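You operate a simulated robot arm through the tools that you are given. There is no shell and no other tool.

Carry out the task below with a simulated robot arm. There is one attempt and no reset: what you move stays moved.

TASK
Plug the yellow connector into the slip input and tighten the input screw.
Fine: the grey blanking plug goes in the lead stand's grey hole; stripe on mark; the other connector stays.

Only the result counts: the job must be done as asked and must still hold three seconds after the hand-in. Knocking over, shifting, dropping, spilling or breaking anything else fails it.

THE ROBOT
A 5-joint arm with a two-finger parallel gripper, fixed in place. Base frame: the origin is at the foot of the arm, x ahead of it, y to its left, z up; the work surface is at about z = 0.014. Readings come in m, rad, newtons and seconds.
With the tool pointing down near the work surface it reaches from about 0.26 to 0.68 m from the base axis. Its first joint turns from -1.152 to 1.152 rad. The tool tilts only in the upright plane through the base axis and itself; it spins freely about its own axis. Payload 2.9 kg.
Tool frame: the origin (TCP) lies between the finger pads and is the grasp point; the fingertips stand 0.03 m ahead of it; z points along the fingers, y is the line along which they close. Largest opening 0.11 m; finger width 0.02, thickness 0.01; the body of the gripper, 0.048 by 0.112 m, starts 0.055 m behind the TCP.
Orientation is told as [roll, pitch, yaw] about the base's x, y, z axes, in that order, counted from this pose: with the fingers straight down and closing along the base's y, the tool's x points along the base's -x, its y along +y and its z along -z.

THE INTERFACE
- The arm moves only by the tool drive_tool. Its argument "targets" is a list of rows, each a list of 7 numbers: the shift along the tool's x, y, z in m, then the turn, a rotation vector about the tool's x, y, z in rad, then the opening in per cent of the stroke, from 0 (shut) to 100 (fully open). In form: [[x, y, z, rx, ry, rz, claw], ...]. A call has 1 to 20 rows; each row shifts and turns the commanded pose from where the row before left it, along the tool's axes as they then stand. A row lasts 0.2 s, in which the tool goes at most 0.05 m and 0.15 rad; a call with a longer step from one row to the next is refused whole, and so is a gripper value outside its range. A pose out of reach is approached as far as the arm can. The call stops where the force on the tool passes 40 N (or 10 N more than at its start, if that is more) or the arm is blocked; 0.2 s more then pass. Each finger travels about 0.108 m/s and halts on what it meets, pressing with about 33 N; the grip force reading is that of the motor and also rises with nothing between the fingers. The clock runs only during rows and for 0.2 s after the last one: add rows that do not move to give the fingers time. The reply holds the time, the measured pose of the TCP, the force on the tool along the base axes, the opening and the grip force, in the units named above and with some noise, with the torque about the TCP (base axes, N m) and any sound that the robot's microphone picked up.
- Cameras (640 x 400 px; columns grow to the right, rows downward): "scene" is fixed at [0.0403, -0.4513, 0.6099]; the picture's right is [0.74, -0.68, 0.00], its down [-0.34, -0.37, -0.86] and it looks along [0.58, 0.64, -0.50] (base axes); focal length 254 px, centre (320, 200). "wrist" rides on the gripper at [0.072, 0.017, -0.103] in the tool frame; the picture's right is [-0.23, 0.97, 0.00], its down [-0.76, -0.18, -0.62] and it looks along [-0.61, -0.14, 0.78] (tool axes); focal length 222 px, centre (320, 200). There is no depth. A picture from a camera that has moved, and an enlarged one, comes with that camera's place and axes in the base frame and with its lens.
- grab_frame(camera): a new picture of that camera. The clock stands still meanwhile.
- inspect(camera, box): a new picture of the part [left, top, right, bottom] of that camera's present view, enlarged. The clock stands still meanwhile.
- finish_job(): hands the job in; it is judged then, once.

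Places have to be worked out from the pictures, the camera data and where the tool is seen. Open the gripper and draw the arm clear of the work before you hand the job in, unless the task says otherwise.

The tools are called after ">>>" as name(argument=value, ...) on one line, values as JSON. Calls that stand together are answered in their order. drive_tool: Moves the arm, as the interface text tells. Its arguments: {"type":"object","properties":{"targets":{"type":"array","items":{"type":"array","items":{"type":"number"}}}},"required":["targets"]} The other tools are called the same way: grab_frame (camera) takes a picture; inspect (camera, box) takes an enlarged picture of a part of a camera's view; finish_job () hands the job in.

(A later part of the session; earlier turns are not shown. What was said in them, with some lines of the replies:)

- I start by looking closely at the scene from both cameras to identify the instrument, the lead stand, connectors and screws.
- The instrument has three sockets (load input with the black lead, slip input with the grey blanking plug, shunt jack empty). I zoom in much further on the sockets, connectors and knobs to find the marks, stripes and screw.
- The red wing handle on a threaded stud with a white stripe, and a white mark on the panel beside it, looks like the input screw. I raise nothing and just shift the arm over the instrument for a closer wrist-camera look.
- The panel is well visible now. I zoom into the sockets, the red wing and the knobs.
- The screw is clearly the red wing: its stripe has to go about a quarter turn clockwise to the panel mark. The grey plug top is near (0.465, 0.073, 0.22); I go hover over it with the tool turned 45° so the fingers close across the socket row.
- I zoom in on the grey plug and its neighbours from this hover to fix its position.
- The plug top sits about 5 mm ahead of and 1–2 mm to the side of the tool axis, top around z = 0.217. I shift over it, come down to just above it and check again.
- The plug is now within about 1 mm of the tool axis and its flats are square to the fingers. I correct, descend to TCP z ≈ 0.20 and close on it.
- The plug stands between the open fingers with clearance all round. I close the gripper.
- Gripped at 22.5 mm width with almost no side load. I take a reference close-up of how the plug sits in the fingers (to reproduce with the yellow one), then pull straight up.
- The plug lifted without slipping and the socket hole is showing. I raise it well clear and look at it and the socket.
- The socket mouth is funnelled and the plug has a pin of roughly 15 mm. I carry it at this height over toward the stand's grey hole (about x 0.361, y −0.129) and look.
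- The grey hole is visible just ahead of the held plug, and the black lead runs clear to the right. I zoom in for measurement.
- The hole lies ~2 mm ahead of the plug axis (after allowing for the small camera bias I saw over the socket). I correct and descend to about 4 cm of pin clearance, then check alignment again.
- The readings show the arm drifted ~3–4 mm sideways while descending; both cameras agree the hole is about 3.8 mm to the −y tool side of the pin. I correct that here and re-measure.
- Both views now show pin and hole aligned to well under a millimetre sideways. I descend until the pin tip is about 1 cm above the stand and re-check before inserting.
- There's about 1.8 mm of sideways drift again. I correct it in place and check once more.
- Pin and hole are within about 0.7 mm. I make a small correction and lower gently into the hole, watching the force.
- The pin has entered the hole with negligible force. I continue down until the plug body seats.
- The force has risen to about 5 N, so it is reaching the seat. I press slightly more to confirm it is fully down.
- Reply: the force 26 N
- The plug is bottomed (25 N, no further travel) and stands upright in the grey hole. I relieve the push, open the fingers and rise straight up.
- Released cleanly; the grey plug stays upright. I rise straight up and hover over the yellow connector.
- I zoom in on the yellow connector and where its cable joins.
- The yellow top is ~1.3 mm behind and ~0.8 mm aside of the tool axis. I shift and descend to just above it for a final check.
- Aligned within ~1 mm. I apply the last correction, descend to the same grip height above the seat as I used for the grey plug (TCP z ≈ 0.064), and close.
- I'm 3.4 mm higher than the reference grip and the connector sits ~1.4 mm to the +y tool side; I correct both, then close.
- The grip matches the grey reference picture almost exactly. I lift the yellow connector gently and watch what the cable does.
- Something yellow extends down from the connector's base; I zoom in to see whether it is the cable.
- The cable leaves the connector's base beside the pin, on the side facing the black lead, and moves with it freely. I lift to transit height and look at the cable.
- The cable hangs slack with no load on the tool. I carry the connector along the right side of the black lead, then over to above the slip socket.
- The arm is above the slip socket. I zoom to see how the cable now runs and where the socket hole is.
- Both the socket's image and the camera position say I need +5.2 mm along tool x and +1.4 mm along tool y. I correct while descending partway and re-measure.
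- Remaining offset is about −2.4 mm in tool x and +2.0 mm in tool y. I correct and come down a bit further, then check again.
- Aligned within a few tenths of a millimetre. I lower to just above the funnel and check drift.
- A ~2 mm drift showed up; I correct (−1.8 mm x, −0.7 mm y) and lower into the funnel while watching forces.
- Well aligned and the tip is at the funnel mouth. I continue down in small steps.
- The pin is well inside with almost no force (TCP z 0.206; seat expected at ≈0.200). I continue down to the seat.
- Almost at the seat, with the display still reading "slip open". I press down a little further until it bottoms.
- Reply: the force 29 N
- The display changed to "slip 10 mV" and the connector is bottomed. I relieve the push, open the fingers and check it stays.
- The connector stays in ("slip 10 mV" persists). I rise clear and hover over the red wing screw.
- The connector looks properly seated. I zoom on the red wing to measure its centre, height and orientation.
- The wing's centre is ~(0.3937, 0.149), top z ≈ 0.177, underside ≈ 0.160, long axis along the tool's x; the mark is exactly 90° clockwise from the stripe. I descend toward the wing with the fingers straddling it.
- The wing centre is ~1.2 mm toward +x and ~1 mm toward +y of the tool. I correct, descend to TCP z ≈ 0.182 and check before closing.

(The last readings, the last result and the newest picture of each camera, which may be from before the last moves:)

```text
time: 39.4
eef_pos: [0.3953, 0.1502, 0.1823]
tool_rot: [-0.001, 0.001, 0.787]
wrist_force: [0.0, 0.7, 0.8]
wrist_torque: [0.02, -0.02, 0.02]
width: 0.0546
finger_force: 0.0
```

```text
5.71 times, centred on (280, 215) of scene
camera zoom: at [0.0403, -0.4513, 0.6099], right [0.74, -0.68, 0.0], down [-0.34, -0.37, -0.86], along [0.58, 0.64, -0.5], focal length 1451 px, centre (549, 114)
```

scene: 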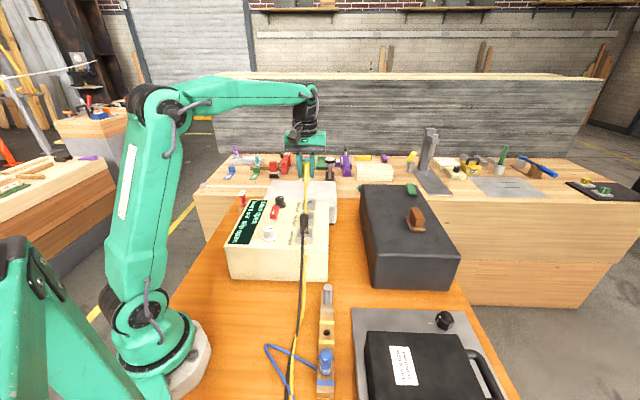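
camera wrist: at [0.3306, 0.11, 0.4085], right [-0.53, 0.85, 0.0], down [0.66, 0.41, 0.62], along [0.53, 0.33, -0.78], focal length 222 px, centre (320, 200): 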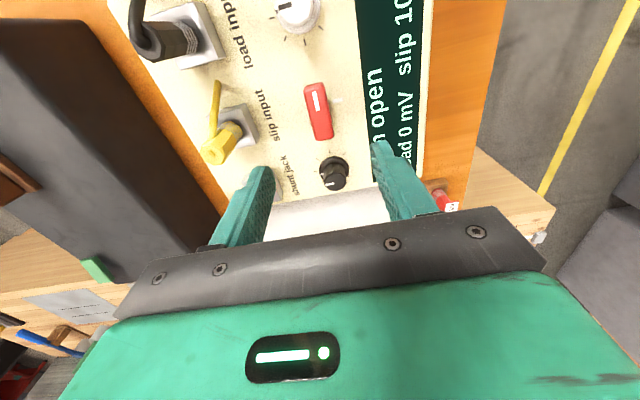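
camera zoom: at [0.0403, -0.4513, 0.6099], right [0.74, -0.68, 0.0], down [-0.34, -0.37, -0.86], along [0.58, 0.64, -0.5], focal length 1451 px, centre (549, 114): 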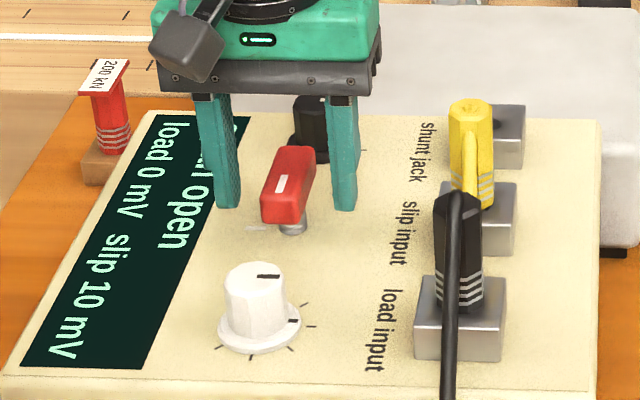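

Centred within half a millimetre, with fingertips clear above the panel. I close on the wing.

>>> drive_tool(targets=[[0, -0.0006, 0, 0, 0, 0, 50], [0, 0, 0, 0, 0, 0, 30], [0, 0, 0, 0, 0, 0, 10], [0, 0, 0, 0, 0, 0, 0], [0, 0, 0, 0, 0, 0, 0]])

>>> inspect(camera="wrist", box=[240, 80, 400, 230])

```text
time: 40.6
eef_pos: [0.3951, 0.1483, 0.1823]
tool_rot: [0.001, 0.0, 0.788]
wrist_force: [-0.1, 0.4, 0.3]
wrist_torque: [0.05, 0.0, 0.01]
width: 0.0218
finger_force: 45.3
```

```text
2.67 times, centred on (320, 155) of wrist
camera zoom: at [0.3307, 0.1091, 0.2849], right [-0.53, 0.85, 0.0], down [0.66, 0.41, 0.62], along [0.53, 0.33, -0.78], focal length 592 px, centre (320, 320)
```

zoom: 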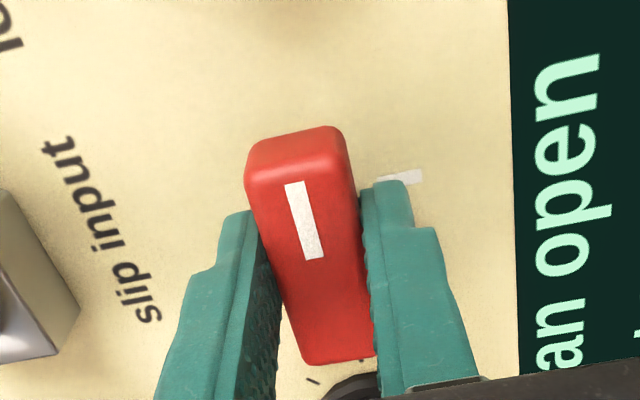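

Gripped firmly. I begin turning clockwise (seen from above) in small steps and watch the torque.

>>> drive_tool(targets=[[0, 0, 0, 0, 0, 0.08, 0], [0, 0, 0, 0, 0, 0.1, 0], [0, 0, 0, 0, 0, 0.1, 0], [0, 0, 0, 0, 0, 0, 0]])

>>> inspect(camera="wrist", box=[240, 80, 400, 230])

>>> inspect(camera="scene", box=[240, 180, 320, 270])

```text
time: 41.6
eef_pos: [0.3949, 0.1481, 0.1828]
tool_rot: [0.0, 0.003, 0.506]
wrist_force: [-19.7, 15.9, 0.2]
wrist_torque: [0.78, -0.69, 0.0]
width: 0.0219
finger_force: 44.9
```

```text
2.67 times, centred on (320, 155) of wrist
camera zoom: at [0.3223, 0.1284, 0.2851], right [-0.27, 0.96, 0.0], down [0.75, 0.21, 0.62], along [0.6, 0.17, -0.78], focal length 592 px, centre (320, 320)
```

zoom: 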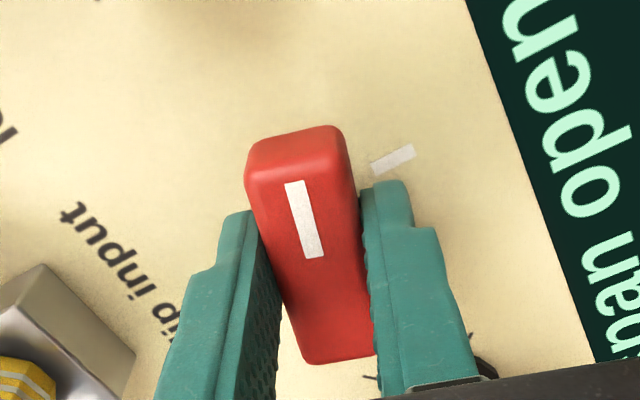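

```text
4.44 times, centred on (280, 225) of scene
camera zoom: at [0.0403, -0.4513, 0.6099], right [0.74, -0.68, 0.0], down [-0.34, -0.37, -0.86], along [0.58, 0.64, -0.5], focal length 1129 px, centre (498, 89)
```

zoom: 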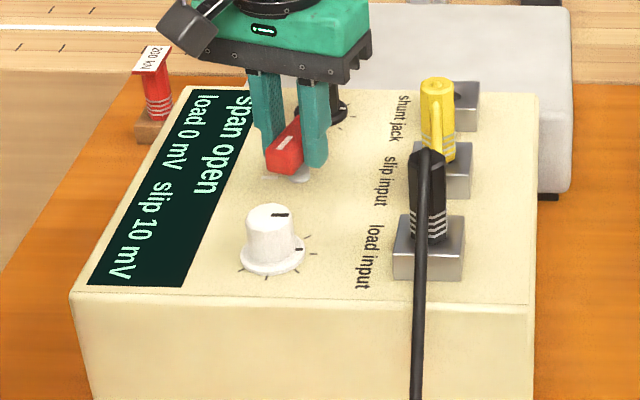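

The wing turns with the gripper, but a ~25 N side load has built up, so the tool is slightly off the screw axis. I shift the tool along the force direction to relieve it.

>>> drive_tool(targets=[[0.0004, 0.001, 0, 0, 0, 0, 0], [0, 0, 0, 0, 0, 0, 0]])

```text
time: 42.2
eef_pos: [0.3952, 0.1486, 0.1823]
tool_rot: [-0.001, 0.002, 0.507]
wrist_force: [-16.8, 4.1, 0.5]
wrist_torque: [0.33, -0.22, -0.02]
width: 0.0216
finger_force: 45.2
```

That helped; the remaining load is mainly along −x. I relieve it further.

>>> drive_tool(targets=[[0.0008, 0.0007, 0, 0, 0, 0, 0], [0, 0, 0, 0, 0, 0, 0]])

```text
time: 42.8
eef_pos: [0.3946, 0.1481, 0.1816]
tool_rot: [0.001, -0.002, 0.504]
wrist_force: [8.0, 0.0, -12.2]
wrist_torque: [-0.59, 1.03, 0.01]
width: 0.0219
finger_force: 45.4
```

Side load is small now, with a slight downward pull (the screw advances). I follow down a touch and continue turning.

>>> drive_tool(targets=[[0, 0, 0.0006, 0, 0, 0.08, 0], [0, 0, 0, 0, 0, 0.1, 0], [0, 0, 0, 0, 0, 0.1, 0], [0, 0, 0, 0, 0, 0, 0]])

>>> inspect(camera="wrist", box=[240, 80, 400, 230])

```text
time: 43.8
eef_pos: [0.3941, 0.149, 0.1817]
tool_rot: [0.001, -0.003, 0.226]
wrist_force: [3.2, -7.8, -2.2]
wrist_torque: [0.16, -1.45, 0.0]
width: 0.022
finger_force: 45.2
```

```text
2.67 times, centred on (320, 155) of wrist
camera zoom: at [0.3188, 0.1493, 0.2848], right [0.0, 1.0, 0.0], down [0.78, 0.0, 0.62], along [0.62, 0.0, -0.78], focal length 592 px, centre (320, 320)
```

zoom: 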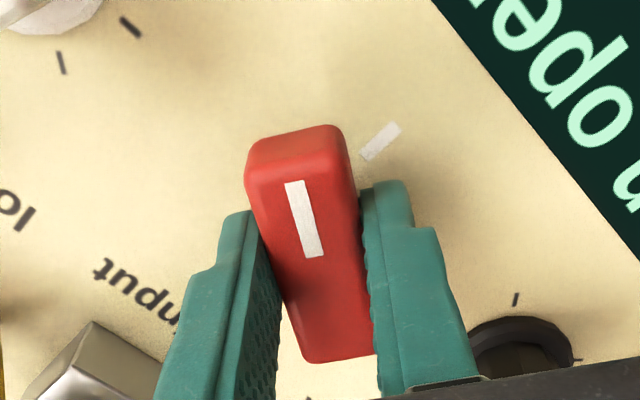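

Turning smoothly with little load. I continue.

>>> drive_tool(targets=[[0, 0, 0, 0, 0, 0.1, 0], [0, 0, 0, 0, 0, 0.1, 0], [0, 0, 0, 0, 0, 0.1, 0], [0, 0, 0, 0, 0, 0, 0]])

>>> inspect(camera="wrist", box=[240, 80, 400, 230])

```text
time: 44.8
eef_pos: [0.3939, 0.1488, 0.183]
tool_rot: [0.002, -0.005, -0.075]
wrist_force: [19.2, 2.6, 6.2]
wrist_torque: [-0.21, -0.1, 0.01]
width: 0.0219
finger_force: 44.9
```

```text
2.67 times, centred on (320, 155) of wrist
camera zoom: at [0.3218, 0.1714, 0.2846], right [0.3, 0.95, 0.0], down [0.74, -0.24, 0.63], along [0.6, -0.18, -0.78], focal length 592 px, centre (320, 320)
```

zoom: 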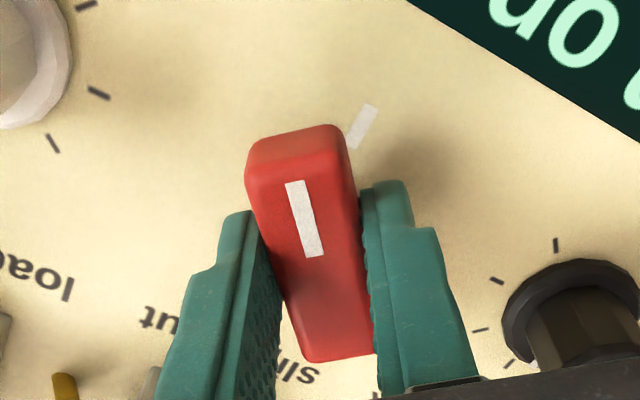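

A ~19 N side load along +x has built up; I relieve it while continuing the turn.

>>> drive_tool(targets=[[-0.0009, 0.0002, 0, 0, 0, 0, 0], [0, 0, 0, 0, 0, 0.1, 0], [0, 0, 0, 0, 0, 0.1, 0], [0, 0, 0, 0, 0, 0.1, 0], [0, 0, 0, 0, 0, 0, 0]])

>>> inspect(camera="wrist", box=[240, 80, 400, 230])

```text
time: 46.0
eef_pos: [0.3952, 0.1487, 0.1826]
tool_rot: [0.001, -0.001, -0.372]
wrist_force: [-6.4, 34.6, 15.5]
wrist_torque: [0.32, -0.66, 0.01]
width: 0.0218
finger_force: 45.4
```

```text
2.67 times, centred on (320, 155) of wrist
camera zoom: at [0.3319, 0.1918, 0.2848], right [0.57, 0.82, 0.0], down [0.64, -0.44, 0.62], along [0.52, -0.35, -0.78], focal length 592 px, centre (320, 320)
```

zoom: 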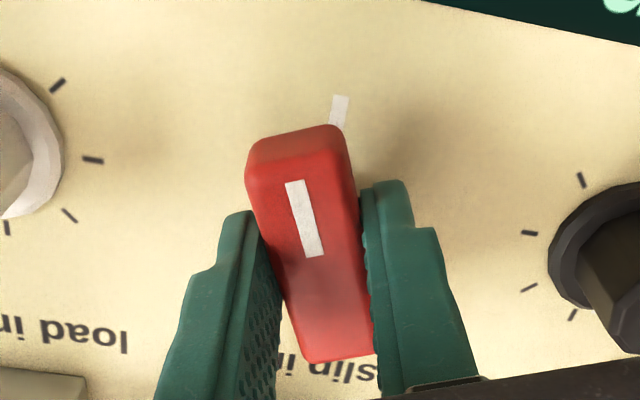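

Side load reached ~35 N in +y, so I relieve it before turning further.

>>> drive_tool(targets=[[0.0007, 0.0013, -0.0006, 0, 0, 0, 0], [0, 0, 0, 0, 0, 0, 0]])

```text
time: 46.6
eef_pos: [0.3949, 0.1488, 0.1821]
tool_rot: [0.002, -0.004, -0.375]
wrist_force: [7.5, 14.5, 13.6]
wrist_torque: [0.39, 0.84, -0.02]
width: 0.0219
finger_force: 45.2
```

Better. I relieve a bit more and then turn the next portion.

>>> drive_tool(targets=[[0, 0.0008, -0.0008, 0, 0, 0, 0], [0, 0, 0, 0, 0, 0.09, 0], [0, 0, 0, 0, 0, 0.09, 0], [0, 0, 0, 0, 0, 0, 0]])

>>> inspect(camera="wrist", box=[240, 80, 400, 230])

```text
time: 47.6
eef_pos: [0.3946, 0.1482, 0.1826]
tool_rot: [-0.001, 0.001, -0.558]
wrist_force: [12.2, -16.3, 3.2]
wrist_torque: [-0.52, -0.92, 0.0]
width: 0.0216
finger_force: 45.4
```

```text
2.67 times, centred on (320, 155) of wrist
camera zoom: at [0.3412, 0.2027, 0.2849], right [0.71, 0.71, 0.0], down [0.55, -0.55, 0.62], along [0.44, -0.44, -0.78], focal length 592 px, centre (320, 320)
```

zoom: 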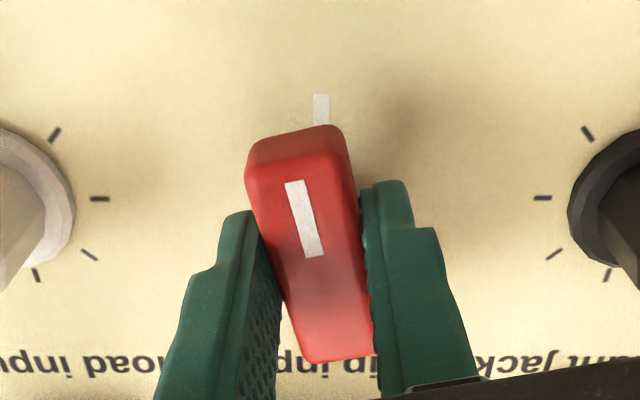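

The stripe is now roughly 13° short of the mark. I relieve the side load and turn about 0.15 rad more, then compare.

>>> drive_tool(targets=[[-0.0006, -0.0003, 0, 0, 0, 0, 0], [0, 0, 0, 0, 0, 0.08, 0], [0, 0, 0, 0, 0, 0.07, 0], [0, 0, 0, 0, 0, 0, 0]])

>>> inspect(camera="wrist", box=[270, 90, 360, 180])

>>> inspect(camera="scene", box=[240, 180, 320, 270])

```text
time: 48.6
eef_pos: [0.395, 0.1494, 0.1814]
tool_rot: [-0.001, -0.001, -0.707]
wrist_force: [18.7, -23.9, -9.9]
wrist_torque: [-0.16, -0.16, -0.02]
width: 0.0219
finger_force: 45.2
```

```text
4.44 times, centred on (315, 135) of wrist
camera zoom: at [0.3496, 0.2102, 0.2849], right [0.8, 0.59, 0.0], down [0.47, -0.63, 0.62], along [0.37, -0.5, -0.78], focal length 987 px, centre (342, 489)
```

zoom: 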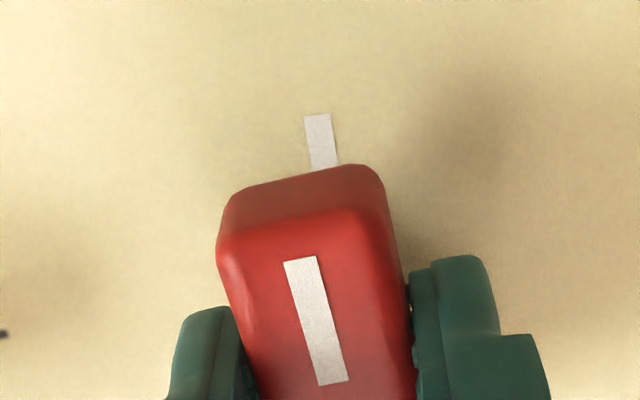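

```text
4.44 times, centred on (280, 225) of scene
camera zoom: at [0.0404, -0.4513, 0.6098], right [0.74, -0.68, 0.0], down [-0.34, -0.37, -0.86], along [0.58, 0.64, -0.5], focal length 1129 px, centre (498, 89)
```

zoom: 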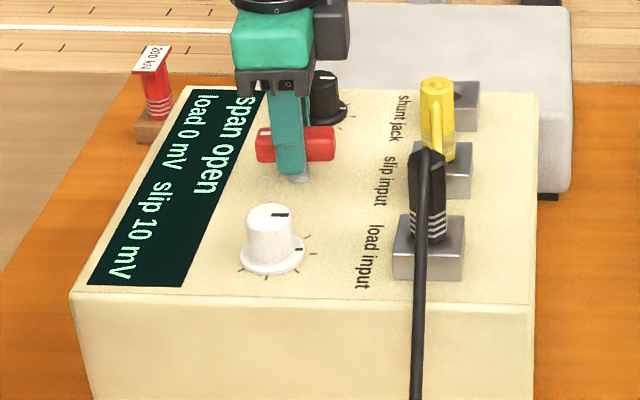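

By measurement the stripe is about 5.2° (0.09 rad) short of the mark. I relieve the side load first, then turn that amount.

>>> drive_tool(targets=[[-0.0008, -0.0002, 0.0004, 0, 0, 0, 0], [0, 0, 0, 0, 0, 0.05, 0], [0, 0, 0, 0, 0, 0.042, 0], [0, 0, 0, 0, 0, 0, 0]])

>>> inspect(camera="wrist", box=[270, 90, 360, 180])

>>> inspect(camera="scene", box=[220, 180, 340, 280])

```text
time: 49.6
eef_pos: [0.3956, 0.1499, 0.1807]
tool_rot: [0.0, 0.0, -0.793]
wrist_force: [2.5, 10.8, -7.9]
wrist_torque: [0.92, 0.93, 0.0]
width: 0.0219
finger_force: 45.3
```

```text
4.44 times, centred on (315, 135) of wrist
camera zoom: at [0.3549, 0.2138, 0.2849], right [0.85, 0.52, 0.0], down [0.41, -0.67, 0.62], along [0.32, -0.53, -0.78], focal length 987 px, centre (342, 489)
```

zoom: 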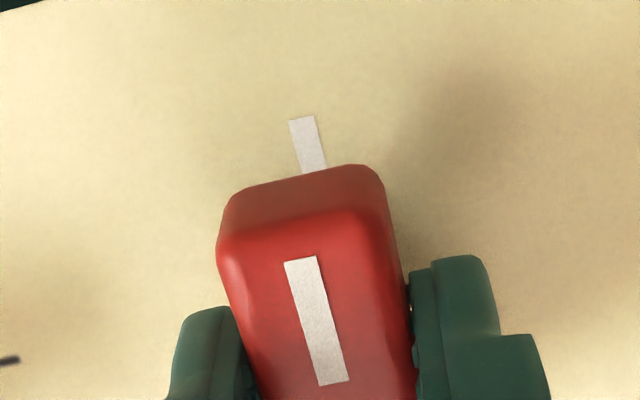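

```text
4.00 times, centred on (280, 230) of scene
camera zoom: at [0.0404, -0.4512, 0.6099], right [0.74, -0.68, 0.0], down [-0.34, -0.37, -0.86], along [0.58, 0.64, -0.5], focal length 1016 px, centre (480, 80)
```

zoom: 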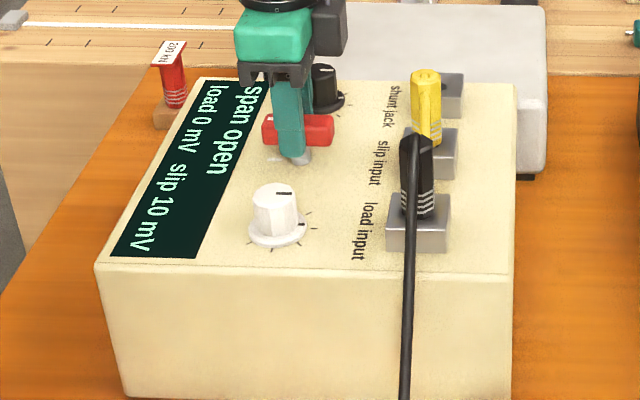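

Stripe and mark now agree to within about a degree, and the instrument box has not moved. I relieve the remaining load, open the fingers and rise.

>>> drive_tool(targets=[[0.0005, 0.0004, 0.0003, 0, 0, 0, 0], [0, 0, 0, 0, 0, 0, 0], [0, 0, 0, 0, 0, 0, 12], [0, 0, 0, 0, 0, 0, 30], [0, 0, 0, 0, 0, 0, 45], [0, 0, 0, 0, 0, 0, 45]])

>>> inspect(camera="wrist", box=[240, 80, 400, 230])

```text
time: 51.0
eef_pos: [0.3958, 0.1484, 0.1805]
tool_rot: [0.0, 0.0, -0.796]
wrist_force: [0.1, -0.2, -0.7]
wrist_torque: [-0.01, 0.01, 0.01]
width: 0.0496
finger_force: 0.0
```

```text
2.67 times, centred on (320, 155) of wrist
camera zoom: at [0.3552, 0.2136, 0.2844], right [0.85, 0.52, 0.0], down [0.41, -0.67, 0.62], along [0.32, -0.53, -0.78], focal length 592 px, centre (320, 320)
```

zoom: 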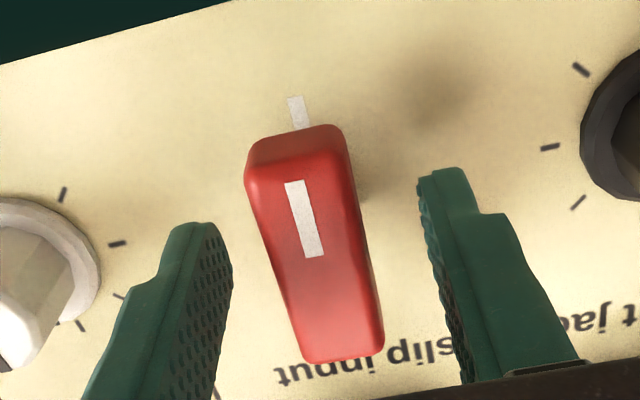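

Released cleanly, the wing stays put. I rise straight up and verify stripe versus mark from above.

>>> drive_tool(targets=[[0, 0, -0.02, 0, 0, 0, 45], [0, 0, -0.04, 0, 0, 0, 45], [0, 0, -0.045, 0, 0, 0, 45], [0, 0, 0, 0, 0, 0, 45]])

>>> inspect(camera="wrist", box=[280, 60, 360, 160])

>>> inspect(camera="scene", box=[220, 180, 340, 280])

>>> inspect(camera="scene", box=[255, 190, 300, 240])

```text
time: 52.0
eef_pos: [0.3951, 0.1466, 0.2866]
tool_rot: [0.0, 0.0, -0.796]
wrist_force: [-0.1, -0.5, -0.2]
wrist_torque: [-0.02, -0.02, 0.0]
width: 0.0493
finger_force: 0.0
```

```text
4.00 times, centred on (320, 110) of wrist
camera zoom: at [0.3555, 0.211, 0.3903], right [0.85, 0.52, 0.0], down [0.41, -0.67, 0.62], along [0.32, -0.53, -0.78], focal length 888 px, centre (320, 560)
```

zoom: 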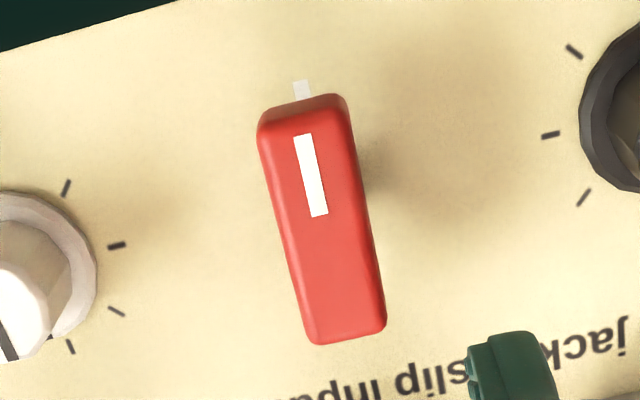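

```text
4.00 times, centred on (280, 230) of scene
camera zoom: at [0.0403, -0.4513, 0.6099], right [0.74, -0.68, 0.0], down [-0.34, -0.37, -0.86], along [0.58, 0.64, -0.5], focal length 1016 px, centre (480, 80)
```

zoom: 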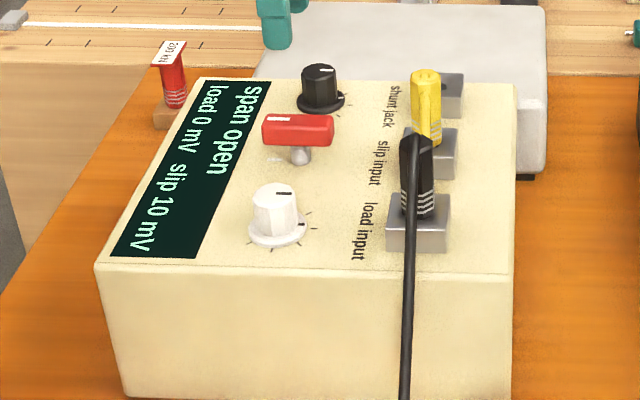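

```text
8.00 times, centred on (278, 215) of scene
camera zoom: at [0.0403, -0.4513, 0.6099], right [0.74, -0.68, 0.0], down [-0.34, -0.37, -0.86], along [0.58, 0.64, -0.5], focal length 2032 px, centre (660, 80)
```

zoom: 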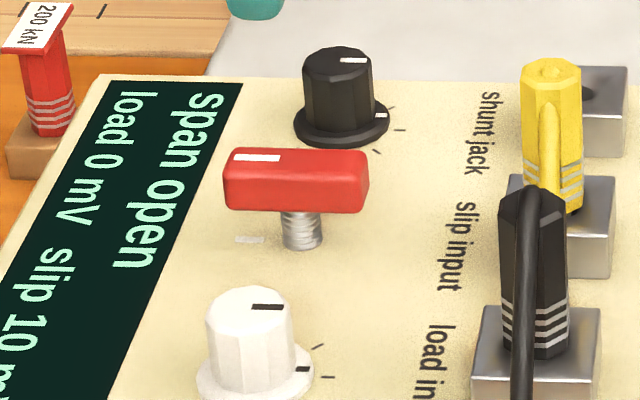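

Stripe and mark agree within about a degree in this view. I raise further and shift so the wrist camera looks nearly straight down on the screw for an independent check.

>>> drive_tool(targets=[[0, 0, -0.045, 0, 0, 0, 45], [-0.03, -0.008, -0.01, 0, 0, 0, 45], [-0.03, -0.008, 0, 0, 0, 0, 45], [0, 0, 0, 0, 0, 0, 45]])

>>> inspect(camera="wrist", box=[280, 0, 360, 70])

>>> grab_frame(camera="wrist")

>>> grab_frame(camera="scene")

```text
time: 53.0
eef_pos: [0.4256, 0.0909, 0.3416]
tool_rot: [0.0, -0.001, -0.795]
wrist_force: [0.4, 0.0, 0.0]
wrist_torque: [0.01, 0.03, 0.02]
width: 0.0493
finger_force: 0.0
```

```text
5.71 times, centred on (320, 35) of wrist
camera zoom: at [0.3857, 0.1568, 0.4452], right [0.85, 0.52, 0.0], down [0.41, -0.67, 0.62], along [0.32, -0.53, -0.78], focal length 1269 px, centre (320, 1143)
```

zoom: 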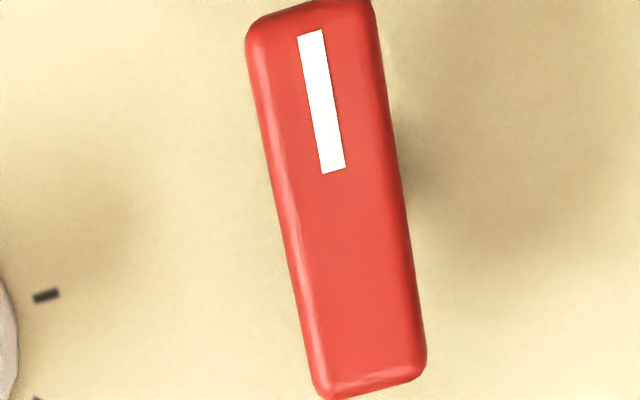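

```text
taken
camera wrist: at [0.3857, 0.1568, 0.4452], right [0.85, 0.52, 0.0], down [0.41, -0.67, 0.62], along [0.32, -0.53, -0.78], focal length 222 px, centre (320, 200)
```

wrist: 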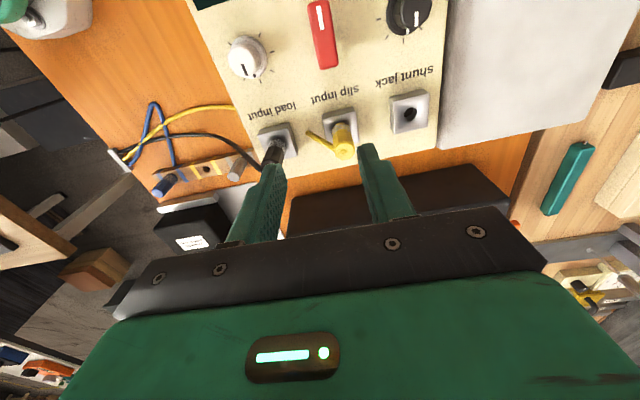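

```text
taken
```

scene: 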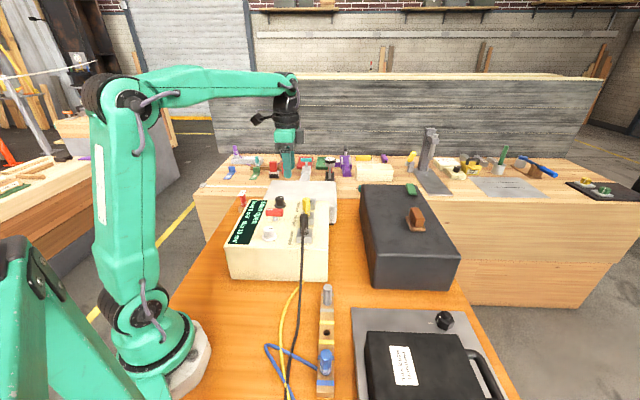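

Stripe direction computes to ~134° versus the mark's ~135°. I check the stand, the other connectors and the display once more.

>>> inspect(camera="scene", box=[260, 270, 370, 400])

>>> inspect(camera="scene", box=[220, 170, 350, 290])

>>> inspect(camera="wrist", box=[230, 80, 440, 190])

```text
3.08 times, centred on (315, 335) of scene
camera zoom: at [0.0403, -0.4513, 0.6099], right [0.74, -0.68, 0.0], down [-0.34, -0.37, -0.86], along [0.58, 0.64, -0.5], focal length 781 px, centre (335, -215)
```

zoom: 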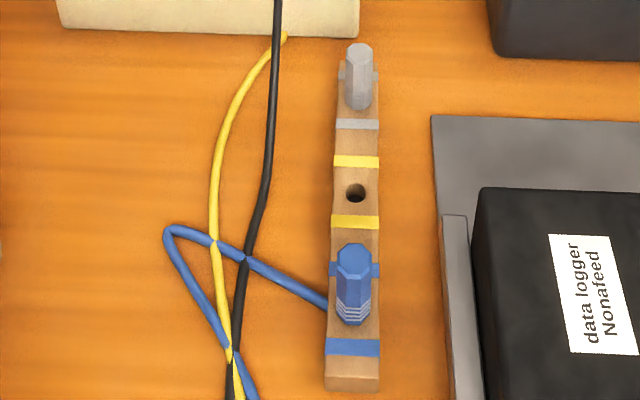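

```text
3.33 times, centred on (285, 230) of scene
camera zoom: at [0.0403, -0.4513, 0.6099], right [0.74, -0.68, 0.0], down [-0.34, -0.37, -0.86], along [0.58, 0.64, -0.5], focal length 846 px, centre (437, 100)
```

zoom: 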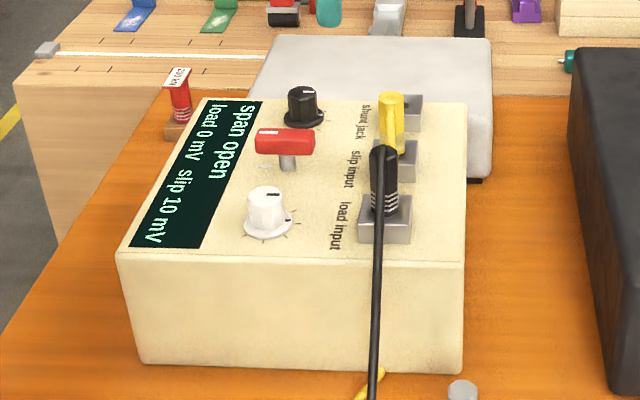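

```text
3.05 times, centred on (335, 135) of wrist
camera zoom: at [0.3857, 0.1568, 0.4452], right [0.85, 0.52, 0.0], down [0.41, -0.67, 0.62], along [0.32, -0.53, -0.78], focal length 677 px, centre (274, 398)
```

zoom: 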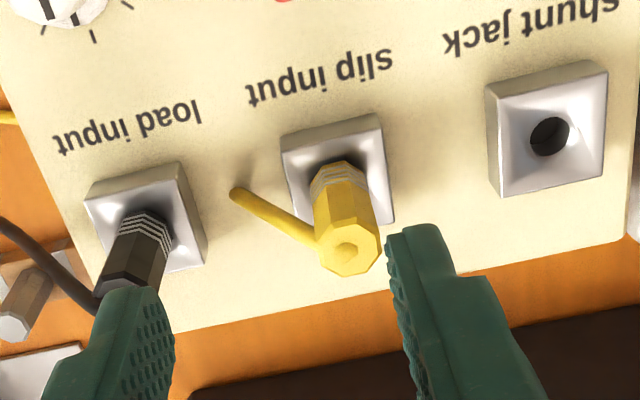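

Everything is in place: yellow connector seated ("slip 10 mV"), grey plug upright in the grey hole, blue and black connectors untouched, the stand and box unmoved. I open the gripper and draw the arm up clear.

>>> drive_tool(targets=[[0, 0, -0.035, 0, 0, 0, 45], [0, 0, -0.04, 0, 0, 0, 60], [0.01, 0, -0.04, 0, 0, 0, 80], [0.02, 0, -0.02, 0, 0, 0, 100], [0, 0, 0, 0, 0, 0, 100], [0, 0, 0, 0, 0, 0, 100], [0, 0, 0, 0, 0, 0, 100]])

>>> inspect(camera="wrist", box=[240, 0, 420, 140])

>>> inspect(camera="scene", box=[220, 170, 350, 290])

```text
time: 54.6
eef_pos: [0.4077, 0.1188, 0.4761]
tool_rot: [0.001, 0.0, -0.795]
wrist_force: [-0.2, -0.8, -0.4]
wrist_torque: [0.02, 0.01, -0.03]
width: 0.1099
finger_force: 0.1
```

```text
2.86 times, centred on (330, 70) of wrist
camera zoom: at [0.3666, 0.1822, 0.5785], right [0.85, 0.52, 0.0], down [0.41, -0.67, 0.62], along [0.32, -0.53, -0.78], focal length 635 px, centre (291, 571)
```

zoom: 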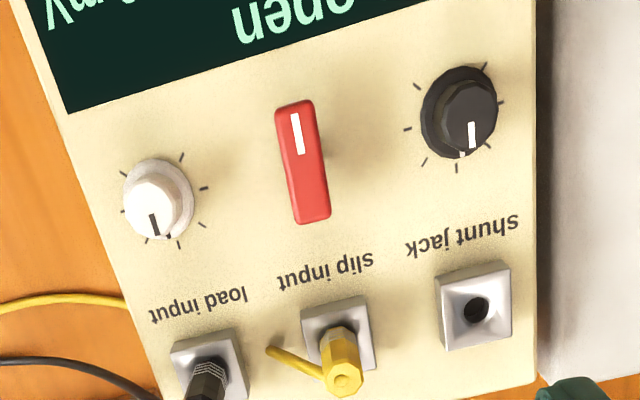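

```text
3.33 times, centred on (285, 230) of scene
camera zoom: at [0.0403, -0.4513, 0.6099], right [0.74, -0.68, 0.0], down [-0.34, -0.37, -0.86], along [0.58, 0.64, -0.5], focal length 846 px, centre (437, 100)
```

zoom: 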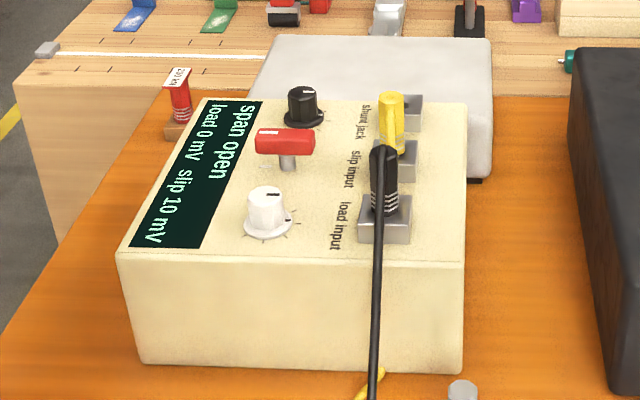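

The display still shows "slip 10 mV". The screw's stripe points to its mark, the grey plug is in the grey hole, and the arm is clear with the gripper open. I hand in the job.

>>> finish_job()

```text
The job is handed in.
```

The yellow connector is plugged into the slip input, and I turned the input screw clockwise until its stripe reached the mark. I've handed the job in, but no verdict came back.

- **Slip input:** the connector is pushed fully down. The display changed from "slip open" to "slip 10 mV" and still read that at my last check.
- **Input screw:** I took this to be the red wing handle beside the white panel mark, since nothing on the panel is labelled as the screw. I turned it about 90°, and the stripe now points at the mark to within about 1°. I felt no resistance in the turn, so I judged "tight" by the mark, not by torque.
- **Grey blanking plug:** it is fully seated and upright in the stand's grey hole.
- **Everything else:** the blue connector in the stand and the black lead in the load input were left alone. The stand and the instrument show no shift in the pictures. The display also reads "span open", as it did at the start.

While turning the screw, the sideways force on the tool briefly reached about 35 N. I eased the arm over each time before going on. The arm is now clear with the gripper open.
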